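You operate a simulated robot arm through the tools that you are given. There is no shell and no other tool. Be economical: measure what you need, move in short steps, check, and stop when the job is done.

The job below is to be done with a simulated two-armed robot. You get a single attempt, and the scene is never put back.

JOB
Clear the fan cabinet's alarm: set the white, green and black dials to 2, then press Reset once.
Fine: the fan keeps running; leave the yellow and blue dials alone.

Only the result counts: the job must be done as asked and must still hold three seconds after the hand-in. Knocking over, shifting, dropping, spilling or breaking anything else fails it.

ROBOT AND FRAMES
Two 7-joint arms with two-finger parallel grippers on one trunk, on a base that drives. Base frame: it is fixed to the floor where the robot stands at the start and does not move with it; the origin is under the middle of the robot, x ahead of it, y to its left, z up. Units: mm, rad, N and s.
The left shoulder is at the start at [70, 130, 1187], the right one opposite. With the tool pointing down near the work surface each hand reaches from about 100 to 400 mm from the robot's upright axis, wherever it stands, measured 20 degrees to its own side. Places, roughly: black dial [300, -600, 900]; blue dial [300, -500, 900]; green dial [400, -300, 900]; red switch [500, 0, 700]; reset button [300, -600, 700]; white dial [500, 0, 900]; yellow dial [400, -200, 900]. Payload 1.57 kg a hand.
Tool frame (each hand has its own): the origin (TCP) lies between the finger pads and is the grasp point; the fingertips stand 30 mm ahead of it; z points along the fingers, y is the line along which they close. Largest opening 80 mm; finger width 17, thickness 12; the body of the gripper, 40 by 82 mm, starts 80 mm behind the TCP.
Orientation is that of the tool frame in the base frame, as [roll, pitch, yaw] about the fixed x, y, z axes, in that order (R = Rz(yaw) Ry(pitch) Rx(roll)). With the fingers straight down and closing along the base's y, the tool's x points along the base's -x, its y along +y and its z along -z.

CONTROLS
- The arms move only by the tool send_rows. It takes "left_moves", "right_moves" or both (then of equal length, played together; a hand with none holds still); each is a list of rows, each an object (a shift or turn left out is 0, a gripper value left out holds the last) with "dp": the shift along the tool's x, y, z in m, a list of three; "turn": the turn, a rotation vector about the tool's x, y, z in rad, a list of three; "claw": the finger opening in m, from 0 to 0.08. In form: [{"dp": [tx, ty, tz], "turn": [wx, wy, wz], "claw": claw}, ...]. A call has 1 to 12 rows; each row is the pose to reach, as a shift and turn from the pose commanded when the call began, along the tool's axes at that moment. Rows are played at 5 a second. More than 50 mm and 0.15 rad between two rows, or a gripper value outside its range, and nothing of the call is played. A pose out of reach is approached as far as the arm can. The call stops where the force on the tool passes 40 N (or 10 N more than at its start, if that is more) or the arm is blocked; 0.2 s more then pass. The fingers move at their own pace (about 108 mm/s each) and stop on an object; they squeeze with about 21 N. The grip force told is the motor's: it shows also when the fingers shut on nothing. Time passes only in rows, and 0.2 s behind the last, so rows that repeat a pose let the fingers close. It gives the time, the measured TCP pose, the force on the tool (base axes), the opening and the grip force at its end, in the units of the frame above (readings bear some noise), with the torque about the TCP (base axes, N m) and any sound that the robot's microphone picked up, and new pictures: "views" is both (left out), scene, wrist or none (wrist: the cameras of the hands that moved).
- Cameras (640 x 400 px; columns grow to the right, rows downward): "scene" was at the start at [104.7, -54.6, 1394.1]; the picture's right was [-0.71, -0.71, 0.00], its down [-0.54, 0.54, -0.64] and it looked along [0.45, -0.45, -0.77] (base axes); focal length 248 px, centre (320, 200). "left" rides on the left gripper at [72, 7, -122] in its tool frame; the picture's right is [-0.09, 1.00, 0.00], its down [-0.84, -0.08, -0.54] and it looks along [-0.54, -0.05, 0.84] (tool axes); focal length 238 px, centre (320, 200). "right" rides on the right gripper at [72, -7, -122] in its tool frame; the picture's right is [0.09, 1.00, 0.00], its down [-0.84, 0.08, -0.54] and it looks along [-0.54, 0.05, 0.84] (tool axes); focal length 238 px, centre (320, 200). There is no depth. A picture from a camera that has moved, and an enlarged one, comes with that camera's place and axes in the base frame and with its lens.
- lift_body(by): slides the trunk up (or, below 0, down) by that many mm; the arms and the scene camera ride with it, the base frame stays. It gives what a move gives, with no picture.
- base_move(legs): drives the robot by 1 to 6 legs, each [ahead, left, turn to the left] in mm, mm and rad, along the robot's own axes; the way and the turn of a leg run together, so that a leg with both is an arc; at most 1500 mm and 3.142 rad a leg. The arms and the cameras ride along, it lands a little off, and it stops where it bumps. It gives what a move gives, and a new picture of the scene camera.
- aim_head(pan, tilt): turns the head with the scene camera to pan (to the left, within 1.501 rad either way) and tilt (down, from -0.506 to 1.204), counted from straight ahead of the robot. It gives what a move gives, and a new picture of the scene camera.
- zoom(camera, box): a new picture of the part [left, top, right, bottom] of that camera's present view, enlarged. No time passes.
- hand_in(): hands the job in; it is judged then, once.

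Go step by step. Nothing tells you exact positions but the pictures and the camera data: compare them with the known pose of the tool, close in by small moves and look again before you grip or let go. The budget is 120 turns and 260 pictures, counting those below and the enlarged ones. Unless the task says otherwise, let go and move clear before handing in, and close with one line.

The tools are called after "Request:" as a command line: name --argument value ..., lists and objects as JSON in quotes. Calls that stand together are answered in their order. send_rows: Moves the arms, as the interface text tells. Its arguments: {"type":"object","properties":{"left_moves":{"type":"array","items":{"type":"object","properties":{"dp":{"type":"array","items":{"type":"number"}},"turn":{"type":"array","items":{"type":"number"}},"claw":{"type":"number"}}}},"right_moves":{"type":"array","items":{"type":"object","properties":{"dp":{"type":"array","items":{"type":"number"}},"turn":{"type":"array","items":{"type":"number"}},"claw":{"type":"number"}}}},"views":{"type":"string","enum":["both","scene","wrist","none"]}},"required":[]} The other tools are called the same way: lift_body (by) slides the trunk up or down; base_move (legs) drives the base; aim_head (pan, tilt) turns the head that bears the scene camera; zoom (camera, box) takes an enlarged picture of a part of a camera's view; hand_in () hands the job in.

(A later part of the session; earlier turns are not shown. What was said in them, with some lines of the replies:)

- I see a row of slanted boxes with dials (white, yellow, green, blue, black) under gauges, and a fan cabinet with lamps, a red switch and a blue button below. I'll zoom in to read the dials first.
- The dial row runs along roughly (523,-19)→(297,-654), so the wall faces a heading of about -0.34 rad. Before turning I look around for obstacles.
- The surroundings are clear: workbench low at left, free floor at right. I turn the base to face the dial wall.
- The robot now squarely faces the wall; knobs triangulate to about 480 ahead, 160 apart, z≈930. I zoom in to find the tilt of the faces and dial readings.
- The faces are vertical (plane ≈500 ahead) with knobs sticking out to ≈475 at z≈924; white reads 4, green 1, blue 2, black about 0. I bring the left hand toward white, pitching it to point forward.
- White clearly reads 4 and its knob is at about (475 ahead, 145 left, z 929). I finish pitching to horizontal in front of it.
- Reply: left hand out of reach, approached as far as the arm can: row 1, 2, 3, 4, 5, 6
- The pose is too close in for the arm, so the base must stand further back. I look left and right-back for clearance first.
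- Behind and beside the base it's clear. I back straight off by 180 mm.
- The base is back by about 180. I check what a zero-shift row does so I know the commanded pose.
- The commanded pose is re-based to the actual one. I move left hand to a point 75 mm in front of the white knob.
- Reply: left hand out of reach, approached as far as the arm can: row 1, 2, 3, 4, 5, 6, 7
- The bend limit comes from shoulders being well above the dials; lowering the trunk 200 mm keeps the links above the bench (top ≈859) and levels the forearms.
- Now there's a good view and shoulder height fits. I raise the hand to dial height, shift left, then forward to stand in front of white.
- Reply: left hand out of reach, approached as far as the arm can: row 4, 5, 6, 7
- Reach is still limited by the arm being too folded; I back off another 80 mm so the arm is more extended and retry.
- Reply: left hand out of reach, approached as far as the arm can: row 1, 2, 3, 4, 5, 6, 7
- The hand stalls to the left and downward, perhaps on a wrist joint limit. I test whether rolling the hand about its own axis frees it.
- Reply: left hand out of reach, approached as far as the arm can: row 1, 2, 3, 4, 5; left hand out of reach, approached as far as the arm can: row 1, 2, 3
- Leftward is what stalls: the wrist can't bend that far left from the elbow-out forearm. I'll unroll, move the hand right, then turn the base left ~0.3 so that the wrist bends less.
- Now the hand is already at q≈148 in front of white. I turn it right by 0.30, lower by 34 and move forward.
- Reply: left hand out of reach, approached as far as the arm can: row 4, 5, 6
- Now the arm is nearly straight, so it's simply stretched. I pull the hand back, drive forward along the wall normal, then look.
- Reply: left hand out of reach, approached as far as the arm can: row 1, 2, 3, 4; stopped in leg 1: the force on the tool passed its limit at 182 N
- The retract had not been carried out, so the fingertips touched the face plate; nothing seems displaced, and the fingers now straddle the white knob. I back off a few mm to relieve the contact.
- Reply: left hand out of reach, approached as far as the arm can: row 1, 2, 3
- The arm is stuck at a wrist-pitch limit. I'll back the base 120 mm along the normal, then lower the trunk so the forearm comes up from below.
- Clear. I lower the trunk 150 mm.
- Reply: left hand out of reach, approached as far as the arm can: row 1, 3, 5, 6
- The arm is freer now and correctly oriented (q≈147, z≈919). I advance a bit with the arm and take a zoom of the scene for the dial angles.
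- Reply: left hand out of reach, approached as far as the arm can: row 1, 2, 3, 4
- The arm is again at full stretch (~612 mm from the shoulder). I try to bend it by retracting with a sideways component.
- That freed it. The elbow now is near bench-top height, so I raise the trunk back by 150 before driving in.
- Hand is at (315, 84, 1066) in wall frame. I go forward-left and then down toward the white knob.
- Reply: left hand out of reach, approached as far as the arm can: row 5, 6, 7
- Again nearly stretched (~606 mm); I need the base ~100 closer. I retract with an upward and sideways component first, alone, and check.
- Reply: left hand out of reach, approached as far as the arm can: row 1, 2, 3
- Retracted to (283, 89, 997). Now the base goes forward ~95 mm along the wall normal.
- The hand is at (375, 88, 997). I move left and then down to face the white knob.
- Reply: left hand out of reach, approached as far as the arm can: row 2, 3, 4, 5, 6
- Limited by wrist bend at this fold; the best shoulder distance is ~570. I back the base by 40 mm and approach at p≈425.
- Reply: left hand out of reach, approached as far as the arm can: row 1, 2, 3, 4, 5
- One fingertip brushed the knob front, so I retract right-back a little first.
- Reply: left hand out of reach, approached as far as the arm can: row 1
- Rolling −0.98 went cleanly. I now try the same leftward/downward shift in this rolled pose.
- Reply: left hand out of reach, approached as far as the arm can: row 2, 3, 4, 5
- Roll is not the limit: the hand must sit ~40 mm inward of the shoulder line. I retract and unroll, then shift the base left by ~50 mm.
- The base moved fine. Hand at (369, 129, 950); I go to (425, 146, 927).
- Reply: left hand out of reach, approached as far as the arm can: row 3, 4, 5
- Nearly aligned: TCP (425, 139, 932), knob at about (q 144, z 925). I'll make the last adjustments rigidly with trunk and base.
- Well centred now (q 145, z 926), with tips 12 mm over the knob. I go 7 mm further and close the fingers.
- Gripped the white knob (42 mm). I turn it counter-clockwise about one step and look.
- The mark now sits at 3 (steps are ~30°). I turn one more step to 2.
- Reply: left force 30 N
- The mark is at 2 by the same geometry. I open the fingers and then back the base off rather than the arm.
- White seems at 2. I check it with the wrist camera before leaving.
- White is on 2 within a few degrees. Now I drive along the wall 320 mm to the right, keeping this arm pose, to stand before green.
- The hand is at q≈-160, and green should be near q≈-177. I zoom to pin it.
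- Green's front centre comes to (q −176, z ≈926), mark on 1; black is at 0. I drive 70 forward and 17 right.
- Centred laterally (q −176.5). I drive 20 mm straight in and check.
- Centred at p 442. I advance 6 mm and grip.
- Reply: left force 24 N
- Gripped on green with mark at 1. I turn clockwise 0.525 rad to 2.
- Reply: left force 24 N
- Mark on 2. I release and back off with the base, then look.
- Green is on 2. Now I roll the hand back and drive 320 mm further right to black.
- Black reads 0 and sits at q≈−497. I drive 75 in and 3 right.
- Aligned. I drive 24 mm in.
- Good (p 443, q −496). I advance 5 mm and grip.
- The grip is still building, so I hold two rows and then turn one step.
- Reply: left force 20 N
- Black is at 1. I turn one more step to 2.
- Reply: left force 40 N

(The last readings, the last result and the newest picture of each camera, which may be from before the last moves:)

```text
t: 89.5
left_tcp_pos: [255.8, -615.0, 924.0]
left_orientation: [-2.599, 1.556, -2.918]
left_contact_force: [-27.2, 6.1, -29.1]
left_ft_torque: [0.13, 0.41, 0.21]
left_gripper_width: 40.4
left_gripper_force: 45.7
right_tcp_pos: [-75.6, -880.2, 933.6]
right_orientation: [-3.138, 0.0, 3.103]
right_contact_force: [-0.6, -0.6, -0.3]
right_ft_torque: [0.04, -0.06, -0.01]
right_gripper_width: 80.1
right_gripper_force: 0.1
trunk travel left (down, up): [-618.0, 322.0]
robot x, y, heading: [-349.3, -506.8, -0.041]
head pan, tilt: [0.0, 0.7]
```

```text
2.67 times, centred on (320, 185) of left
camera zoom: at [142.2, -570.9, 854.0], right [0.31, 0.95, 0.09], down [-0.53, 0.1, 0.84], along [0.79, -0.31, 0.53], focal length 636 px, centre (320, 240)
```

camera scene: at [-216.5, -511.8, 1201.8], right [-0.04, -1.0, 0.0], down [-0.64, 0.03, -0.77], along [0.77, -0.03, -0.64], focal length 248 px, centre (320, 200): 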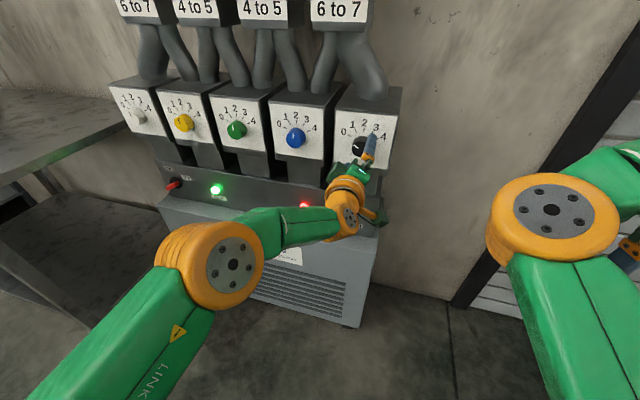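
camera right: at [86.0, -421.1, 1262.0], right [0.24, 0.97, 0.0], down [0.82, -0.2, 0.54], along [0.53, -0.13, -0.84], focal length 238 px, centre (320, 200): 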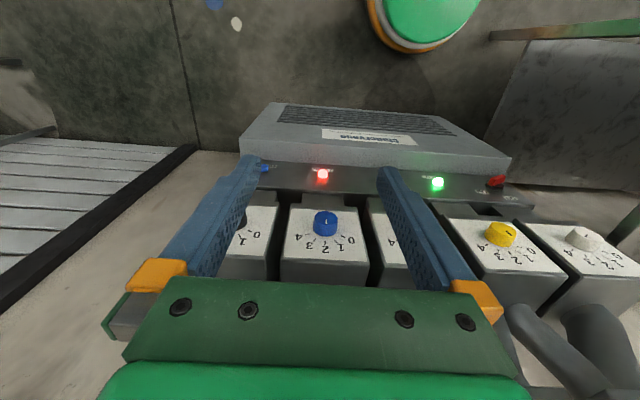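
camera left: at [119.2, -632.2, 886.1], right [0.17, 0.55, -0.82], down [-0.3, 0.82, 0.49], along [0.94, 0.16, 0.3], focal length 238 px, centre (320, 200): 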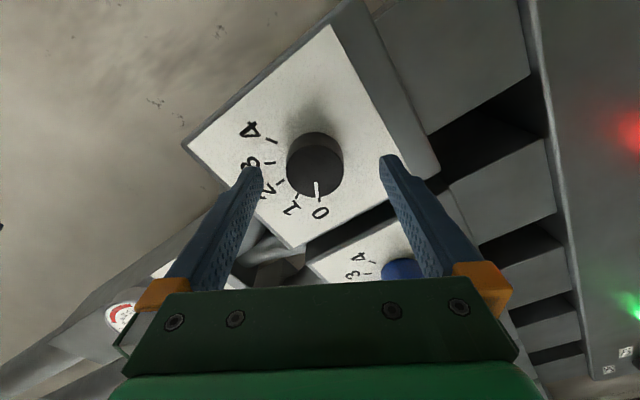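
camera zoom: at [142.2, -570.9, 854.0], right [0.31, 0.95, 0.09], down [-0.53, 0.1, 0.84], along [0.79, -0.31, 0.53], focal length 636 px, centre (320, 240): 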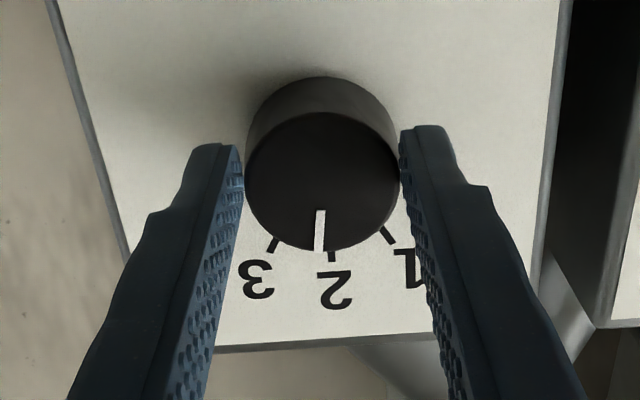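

Black is on 2. I release and back off, then inspect all dials.

Request:
send_rows --left_moves '[{"claw": 0.08}, {"claw": 0.08}, {"claw": 0.08}]' --views "none"

Request:
base_move --legs '[[-134, 41, 0]]'

Request:
zoom --camera "scene" --box '[110, 60, 430, 260]'

Request:
zoom --camera "left" --box '[160, 20, 480, 220]'

```text
t: 90.3
left_tcp_pos: [258.7, -616.4, 925.0]
left_orientation: [-2.332, 1.561, -2.649]
left_contact_force: [-0.1, -0.2, 0.7]
left_ft_torque: [0.03, -0.02, 0.0]
left_gripper_width: 80.2
left_gripper_force: 0.2
right_tcp_pos: [-73.3, -881.9, 932.8]
right_orientation: [-3.14, -0.001, 3.102]
right_contact_force: [0.2, -0.4, -0.5]
right_ft_torque: [0.01, 0.01, 0.0]
right_gripper_width: 79.9
right_gripper_force: 0.0
trunk travel left (down, up): [-618.0, 322.0]
robot x, y, heading: [-350.7, -505.1, -0.041]
head pan, tilt: [0.0, 0.7]
```

```text
t: 91.6
left_tcp_pos: [124.9, -571.1, 923.5]
left_orientation: [-2.431, 1.557, -2.75]
left_contact_force: [-0.3, 0.4, 1.0]
left_ft_torque: [0.0, -0.03, -0.01]
left_gripper_width: 80.1
left_gripper_force: 0.1
right_tcp_pos: [-206.4, -837.0, 932.2]
right_orientation: [-3.141, -0.005, 3.103]
right_contact_force: [0.5, -0.4, 0.6]
right_ft_torque: [-0.01, -0.02, -0.02]
right_gripper_width: 80.3
right_gripper_force: 0.1
trunk travel left (down, up): [-618.0, 322.0]
robot x, y, heading: [-484.3, -461.4, -0.041]
head pan, tilt: [0.0, 0.7]
camera scene: at [-346.4, -467.6, 1201.4], right [-0.04, -1.0, 0.0], down [-0.64, 0.03, -0.76], along [0.76, -0.03, -0.64], focal length 248 px, centre (320, 200)
```

scene: 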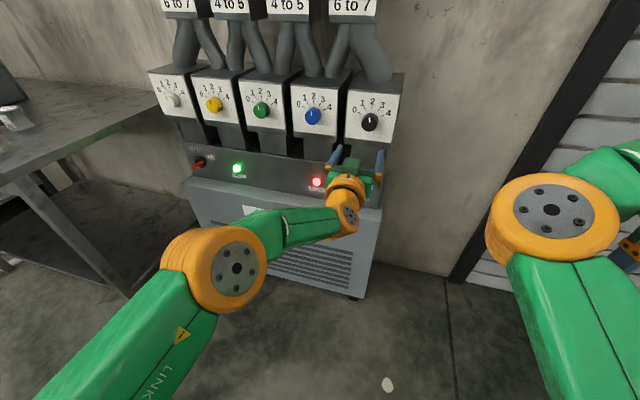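

```text
2.00 times, centred on (270, 160) of scene
camera zoom: at [-346.4, -467.6, 1201.4], right [-0.04, -1.0, 0.0], down [-0.64, 0.03, -0.76], along [0.76, -0.03, -0.64], focal length 496 px, centre (420, 280)
```

zoom: 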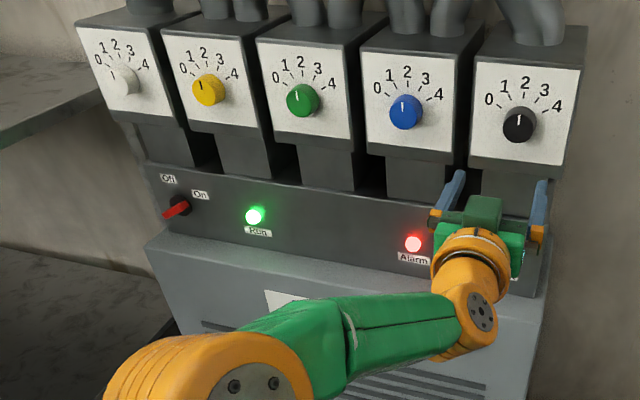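

```text
2.00 times, centred on (320, 120) of left
camera zoom: at [11.9, -526.6, 854.1], right [0.31, 0.95, 0.08], down [-0.53, 0.1, 0.84], along [0.79, -0.31, 0.53], focal length 477 px, centre (320, 360)
```

zoom: 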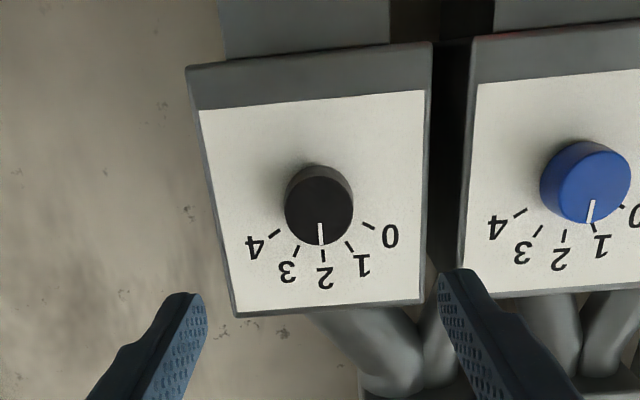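

All three dials read 2. For Reset, I lower the trunk 200 mm at this safe distance so the hand faces the lamp panel, close the fingers, and look.

Request:
lift_body --by -200

Request:
send_rows --left_moves '[{"claw": 0.0}, {"claw": 0.0}, {"claw": 0.0}]' --views "both"

```text
t: 93.8
left_tcp_pos: [125.0, -569.4, 725.5]
left_orientation: [-2.367, 1.559, -2.686]
left_contact_force: [0.2, 0.0, 0.0]
left_ft_torque: [-0.03, 0.03, 0.01]
left_gripper_width: 80.1
left_gripper_force: 0.0
right_tcp_pos: [-207.0, -836.8, 732.4]
right_orientation: [-3.138, -0.002, 3.102]
right_contact_force: [0.0, 0.4, -0.2]
right_ft_torque: [0.02, -0.01, -0.04]
right_gripper_width: 80.4
right_gripper_force: 0.0
trunk travel left (down, up): [-418.0, 522.0]
robot x, y, heading: [-480.8, -461.8, -0.044]
head pan, tilt: [0.0, 0.7]
```

```text
t: 94.6
left_tcp_pos: [123.3, -572.0, 724.7]
left_orientation: [-2.374, 1.56, -2.693]
left_contact_force: [0.0, -0.1, 0.8]
left_ft_torque: [0.0, 0.0, -0.02]
left_gripper_width: 0.1
left_gripper_force: 21.6
right_tcp_pos: [-206.3, -835.7, 732.5]
right_orientation: [-3.139, -0.002, 3.101]
right_contact_force: [0.7, -0.4, 0.6]
right_ft_torque: [0.04, -0.03, 0.01]
right_gripper_width: 80.1
right_gripper_force: 0.2
trunk travel left (down, up): [-418.0, 522.0]
robot x, y, heading: [-482.0, -464.7, -0.041]
head pan, tilt: [0.0, 0.7]
camera scene: at [-347.4, -467.2, 1001.5], right [-0.04, -1.0, 0.0], down [-0.64, 0.03, -0.76], along [0.76, -0.03, -0.64], focal length 248 px, centre (320, 200)
camera left: at [11.2, -526.3, 654.6], right [0.31, 0.95, 0.08], down [-0.53, 0.1, 0.84], along [0.79, -0.31, 0.53], focal length 238 px, centre (320, 200)
```

scene: 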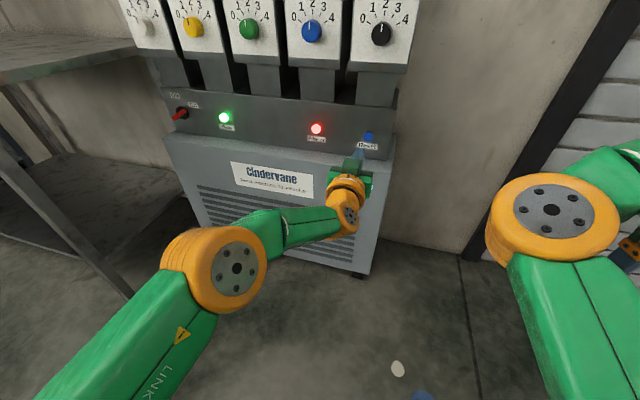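
left: 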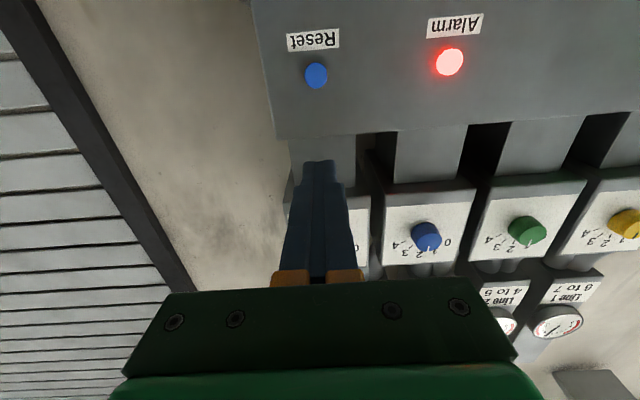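

The Reset button triangulates to (508 ahead, q −495, z 680) and the hand is nearly in line. I lower 45 mm, then drive in 135 mm.

Request:
lift_body --by -45

Request:
base_move --legs '[[130, -36, 0]]'

Request:
send_rows --left_moves '[{"claw": 0.0}]' --views "wrist"

```text
t: 95.5
left_tcp_pos: [124.7, -569.8, 680.0]
left_orientation: [-2.354, 1.559, -2.673]
left_contact_force: [-0.3, -0.1, -0.3]
left_ft_torque: [-0.04, -0.02, -0.02]
left_gripper_width: 0.0
left_gripper_force: 21.0
right_tcp_pos: [-207.6, -836.2, 686.8]
right_orientation: [-3.139, -0.001, 3.102]
right_contact_force: [0.0, 0.0, -0.1]
right_ft_torque: [-0.05, -0.02, -0.01]
right_gripper_width: 80.2
right_gripper_force: 0.0
trunk travel left (down, up): [-373.0, 567.0]
robot x, y, heading: [-484.9, -461.0, -0.043]
head pan, tilt: [0.0, 0.7]
```

```text
t: 96.8
left_tcp_pos: [254.5, -611.4, 680.6]
left_orientation: [-2.405, 1.559, -2.721]
left_contact_force: [0.7, 0.0, -0.1]
left_ft_torque: [0.01, -0.04, 0.01]
left_gripper_width: 0.0
left_gripper_force: 21.1
right_tcp_pos: [-76.5, -877.8, 685.9]
right_orientation: [3.141, -0.001, 3.104]
right_contact_force: [0.3, -0.2, -1.3]
right_ft_torque: [0.03, -0.03, 0.0]
right_gripper_width: 80.2
right_gripper_force: 0.1
trunk travel left (down, up): [-373.0, 567.0]
robot x, y, heading: [-353.4, -502.3, -0.04]
head pan, tilt: [0.0, 0.7]
camera scene: at [-217.4, -508.8, 956.4], right [-0.04, -1.0, 0.0], down [-0.64, 0.03, -0.76], along [0.76, -0.03, -0.64], focal length 248 px, centre (320, 200)
```

scene: 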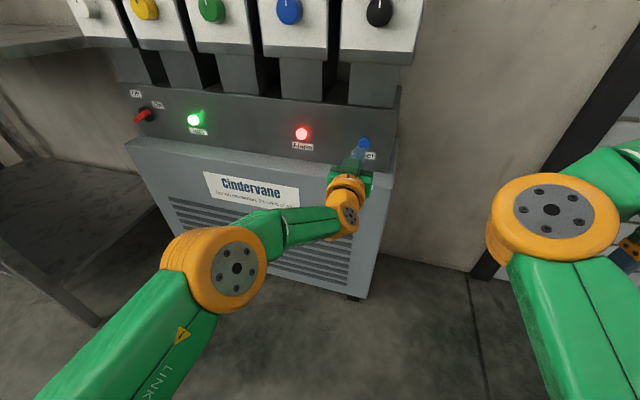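

```text
t: 97.2
left_tcp_pos: [255.5, -612.1, 679.2]
left_orientation: [-2.366, 1.559, -2.682]
left_contact_force: [0.1, 0.2, 0.2]
left_ft_torque: [-0.01, -0.01, 0.01]
left_gripper_width: 0.0
left_gripper_force: 21.4
right_tcp_pos: [-77.8, -877.3, 688.4]
right_orientation: [-3.14, 0.0, 3.106]
right_contact_force: [-0.6, 0.5, 1.3]
right_ft_torque: [0.0, 0.0, 0.0]
right_gripper_width: 79.8
right_gripper_force: 0.1
trunk travel left (down, up): [-373.0, 567.0]
robot x, y, heading: [-352.0, -506.5, -0.036]
head pan, tilt: [0.0, 0.7]
camera left: at [140.9, -567.0, 609.5], right [0.31, 0.95, 0.08], down [-0.53, 0.1, 0.84], along [0.79, -0.31, 0.53], focal length 238 px, centre (320, 200)
```

left: 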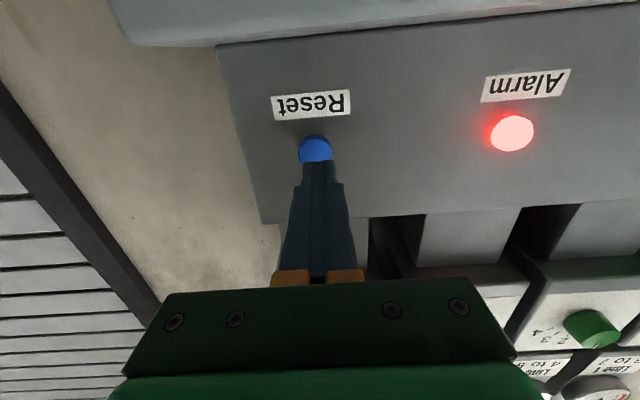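

The fingertip is centred on the button, ~26 mm short of it. I advance with the arm in small steps.

Request:
send_rows --left_moves '[{"dp": [0, 0, 0.005]}, {"dp": [0, 0, 0.01]}, {"dp": [0, 0, 0.015]}, {"dp": [0, 0, 0.019]}, {"dp": [0, 0, 0.022]}]' --views "wrist"

```text
t: 98.4
left_tcp_pos: [272.1, -616.0, 678.1]
left_orientation: [-2.418, 1.56, -2.736]
left_contact_force: [-0.1, 0.1, 0.3]
left_ft_torque: [-0.01, 0.0, 0.0]
left_gripper_width: 0.1
left_gripper_force: 21.1
left hand out of reach, approached as far as the arm can: row 5
right_tcp_pos: [-76.7, -878.1, 687.1]
right_orientation: [-3.14, -0.003, 3.103]
right_contact_force: [-0.6, 0.1, -0.2]
right_ft_torque: [0.0, -0.01, 0.0]
right_gripper_width: 79.9
right_gripper_force: 0.0
trunk travel left (down, up): [-373.0, 567.0]
robot x, y, heading: [-352.7, -503.4, -0.036]
head pan, tilt: [0.0, 0.7]
camera left: at [159.2, -571.8, 608.1], right [0.31, 0.95, 0.08], down [-0.53, 0.1, 0.84], along [0.79, -0.31, 0.53], focal length 238 px, centre (320, 200)
```

left: 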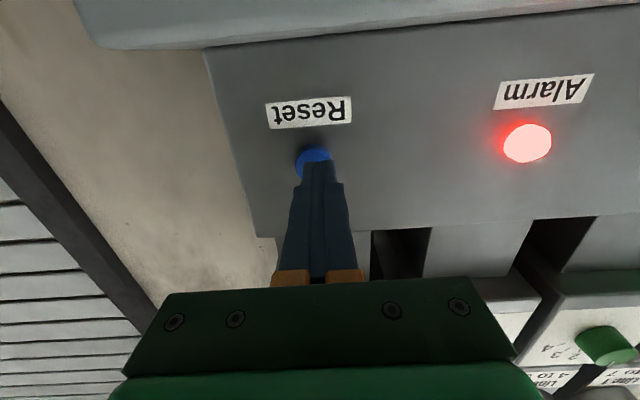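

The arm is at its reach limit. I retract the arm 18 mm and move the base in by 20.

Request:
send_rows --left_moves '[{"dp": [0, -0.002, -0.008]}, {"dp": [0, -0.003, -0.018]}, {"dp": [0, -0.003, -0.02]}]' --views "none"

```text
t: 99.2
left_tcp_pos: [253.1, -611.8, 681.3]
left_orientation: [-2.325, 1.558, -2.64]
left_contact_force: [-0.4, -0.3, 0.5]
left_ft_torque: [0.0, 0.01, 0.03]
left_gripper_width: 0.0
left_gripper_force: 21.3
right_tcp_pos: [-78.1, -877.2, 685.9]
right_orientation: [-3.14, -0.003, 3.103]
right_contact_force: [-0.1, 0.2, -1.1]
right_ft_torque: [0.0, 0.04, 0.01]
right_gripper_width: 79.9
right_gripper_force: 0.1
trunk travel left (down, up): [-373.0, 567.0]
robot x, y, heading: [-356.7, -501.5, -0.036]
head pan, tilt: [0.0, 0.7]
```

Request:
base_move --legs '[[20, -8, 0]]'

Request:
send_rows --left_moves '[{"claw": 0.0}]' --views "wrist"

```text
t: 100.0
left_tcp_pos: [273.4, -620.0, 678.4]
left_orientation: [-2.398, 1.558, -2.713]
left_contact_force: [0.5, 0.3, -0.1]
left_ft_torque: [-0.01, -0.01, 0.04]
left_gripper_width: 0.0
left_gripper_force: 20.9
right_tcp_pos: [-58.0, -886.5, 687.2]
right_orientation: [-3.141, 0.0, 3.103]
right_contact_force: [-0.1, 0.3, 0.3]
right_ft_torque: [0.0, -0.02, 0.01]
right_gripper_width: 80.3
right_gripper_force: 0.1
trunk travel left (down, up): [-373.0, 567.0]
robot x, y, heading: [-331.9, -512.1, -0.041]
head pan, tilt: [0.0, 0.7]
camera scene: at [-198.2, -517.6, 956.4], right [-0.04, -1.0, 0.0], down [-0.64, 0.03, -0.76], along [0.76, -0.03, -0.64], focal length 248 px, centre (320, 200)
```

scene: 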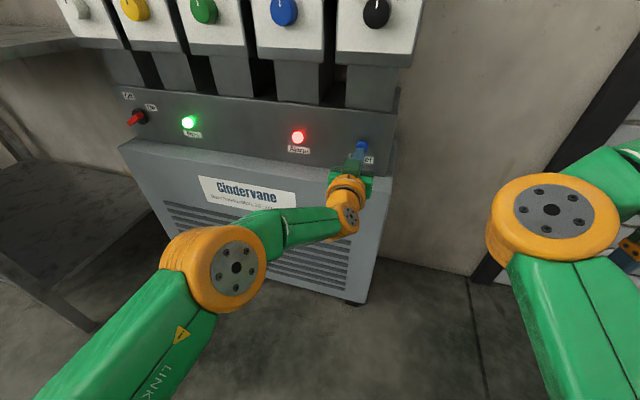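

```text
t: 100.4
left_tcp_pos: [271.9, -620.9, 679.7]
left_orientation: [-2.35, 1.559, -2.667]
left_contact_force: [0.3, 0.2, -0.8]
left_ft_torque: [0.03, 0.03, 0.04]
left_gripper_width: 0.0
left_gripper_force: 20.4
right_tcp_pos: [-57.9, -887.0, 687.0]
right_orientation: [-3.14, -0.001, 3.104]
right_contact_force: [0.5, 0.1, 0.4]
right_ft_torque: [-0.01, -0.02, 0.0]
right_gripper_width: 79.9
right_gripper_force: 0.0
trunk travel left (down, up): [-373.0, 567.0]
robot x, y, heading: [-335.6, -511.2, -0.044]
head pan, tilt: [0.0, 0.7]
camera left: at [158.9, -576.4, 609.5], right [0.31, 0.95, 0.08], down [-0.53, 0.1, 0.84], along [0.79, -0.31, 0.53], focal length 238 px, centre (320, 200)
```

left: 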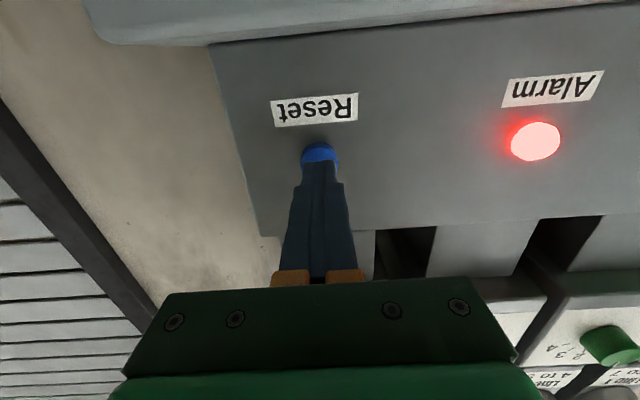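

Centred, tip at ~492. I press in 2 mm steps and watch force and sound.

Request:
send_rows --left_moves '[{"dp": [0, 0, 0.003]}, {"dp": [0, 0, 0.006]}, {"dp": [0, 0, 0.008]}, {"dp": [0, 0, 0.01]}]' --views "wrist"

```text
t: 101.4
left_tcp_pos: [281.6, -623.4, 678.7]
left_orientation: [-2.35, 1.56, -2.666]
left_contact_force: [-2.3, 0.3, 0.5]
left_ft_torque: [0.0, 0.02, -0.01]
left_gripper_width: 0.0
left_gripper_force: 20.9
right_tcp_pos: [-57.1, -885.3, 687.4]
right_orientation: [-3.139, -0.003, 3.103]
right_contact_force: [0.4, 0.2, 0.2]
right_ft_torque: [0.02, -0.01, 0.01]
right_gripper_width: 79.8
right_gripper_force: 0.0
trunk travel left (down, up): [-373.0, 567.0]
robot x, y, heading: [-331.4, -514.0, -0.037]
head pan, tilt: [0.0, 0.7]
heard: click
camera left: at [168.7, -579.9, 608.8], right [0.31, 0.95, 0.08], down [-0.53, 0.1, 0.84], along [0.79, -0.31, 0.53], focal length 238 px, centre (320, 200)
```

left: 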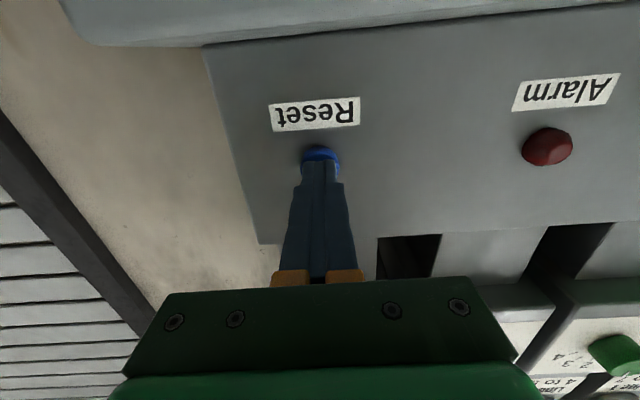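

A click was heard and the alarm lamp went out. I back the base off cleanly so Reset is pressed only once.

Request:
base_move --legs '[[-144, 44, 0]]'

Request:
zoom --camera "scene" --box '[80, 0, 420, 200]'

```text
t: 102.8
left_tcp_pos: [138.7, -575.2, 679.7]
left_orientation: [-2.341, 1.559, -2.659]
left_contact_force: [0.6, -0.5, 0.5]
left_ft_torque: [0.03, 0.0, 0.0]
left_gripper_width: 0.0
left_gripper_force: 21.4
right_tcp_pos: [-201.7, -836.9, 688.4]
right_orientation: [-3.14, -0.002, 3.104]
right_contact_force: [-0.2, -0.1, -0.1]
right_ft_torque: [0.03, 0.05, 0.0]
right_gripper_width: 80.2
right_gripper_force: 0.1
trunk travel left (down, up): [-373.0, 567.0]
robot x, y, heading: [-477.4, -465.1, -0.037]
head pan, tilt: [0.0, 0.7]
camera scene: at [-343.1, -467.7, 956.6], right [-0.04, -1.0, 0.0], down [-0.64, 0.03, -0.77], along [0.76, -0.03, -0.64], focal length 248 px, centre (320, 200)
```

scene: 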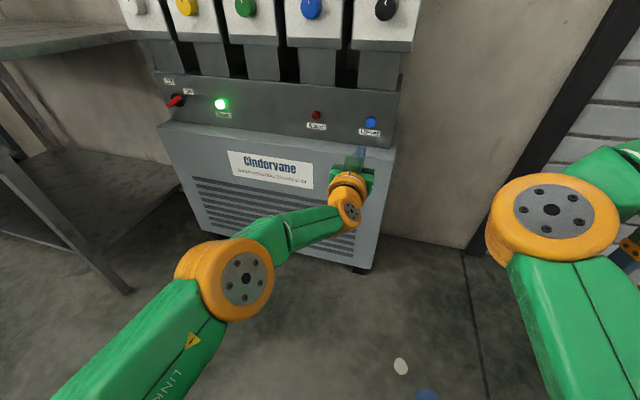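

```text
1.88 times, centred on (250, 100) of scene
camera zoom: at [-343.1, -467.7, 956.6], right [-0.04, -1.0, 0.0], down [-0.64, 0.03, -0.77], along [0.76, -0.03, -0.64], focal length 467 px, centre (452, 388)
```

zoom: 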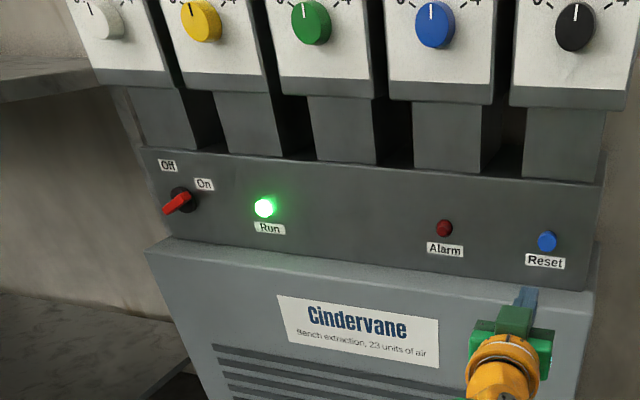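

Alarm is out and Run still lit. I wait a few seconds and check that it holds and that the dials read right.

Request:
send_rows --left_moves '[{"claw": 0.0}, {"claw": 0.0}, {"claw": 0.0}, {"claw": 0.0}, {"claw": 0.0}, {"claw": 0.0}, {"claw": 0.0}, {"claw": 0.0}, {"claw": 0.0}, {"claw": 0.0}, {"claw": 0.0}, {"claw": 0.0}]' --views "none"

Request:
aim_head --pan 0.15 --tilt 0.35

Request:
zoom --camera "scene" --box '[120, 100, 440, 300]'

```text
t: 105.4
left_tcp_pos: [138.2, -574.4, 678.8]
left_orientation: [-2.374, 1.559, -2.692]
left_contact_force: [0.5, -0.4, 0.1]
left_ft_torque: [-0.01, -0.03, -0.02]
left_gripper_width: 0.0
left_gripper_force: 21.0
right_tcp_pos: [-202.4, -836.6, 686.9]
right_orientation: [-3.14, -0.001, 3.103]
right_contact_force: [0.3, -0.2, -0.3]
right_ft_torque: [-0.01, -0.02, 0.04]
right_gripper_width: 80.0
right_gripper_force: 0.1
trunk travel left (down, up): [-373.0, 567.0]
robot x, y, heading: [-477.8, -459.9, -0.043]
head pan, tilt: [0.0, 0.7]
```

```text
t: 106.2
left_tcp_pos: [137.7, -576.4, 679.8]
left_orientation: [-2.376, 1.559, -2.694]
left_contact_force: [0.5, 0.5, -1.3]
left_ft_torque: [0.0, 0.0, -0.02]
left_gripper_width: 0.5
left_gripper_force: 21.0
right_tcp_pos: [-202.1, -837.1, 687.2]
right_orientation: [-3.139, -0.001, 3.103]
right_contact_force: [-0.8, 0.4, -0.4]
right_ft_torque: [0.03, 0.01, -0.03]
right_gripper_width: 80.1
right_gripper_force: 0.1
trunk travel left (down, up): [-373.0, 567.0]
robot x, y, heading: [-478.1, -460.1, -0.043]
head pan, tilt: [0.15, 0.351]
camera scene: at [-335.0, -454.2, 987.8], right [0.11, -0.99, 0.0], down [-0.34, -0.04, -0.94], along [0.93, 0.1, -0.34], focal length 248 px, centre (320, 200)
```

scene: 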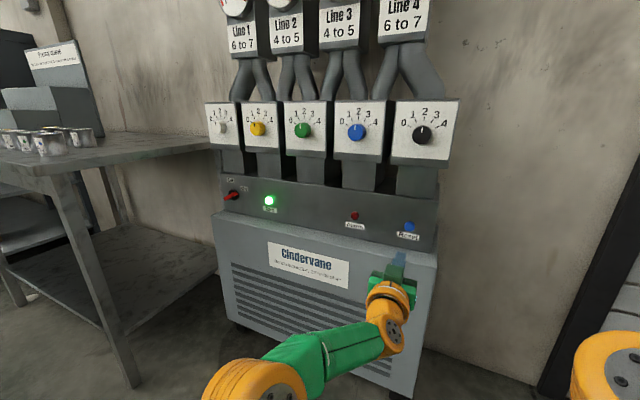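

```text
2.00 times, centred on (280, 200) of scene
camera zoom: at [-335.0, -454.2, 987.8], right [0.11, -0.99, 0.0], down [-0.34, -0.04, -0.94], along [0.93, 0.1, -0.34], focal length 496 px, centre (400, 200)
```

zoom: 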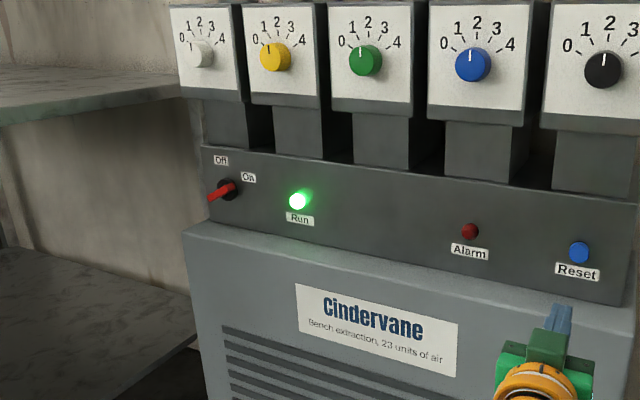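

The alarm stays out, Run is lit, every dial is where it should be, and the hand is clear, so I hand in.

Request:
hand_in

```text
The job is handed in.
```

The white, green and black dials are set to 2 and Reset was pressed once. The alarm lamp went out and was still out about four seconds later. The fan's Run light stayed on, and I didn't touch the yellow or blue dials. While I was lining up on the white dial, the left gripper's fingertips bumped its face plate hard (182 N peak) and later brushed the knob. I saw no shift or damage.
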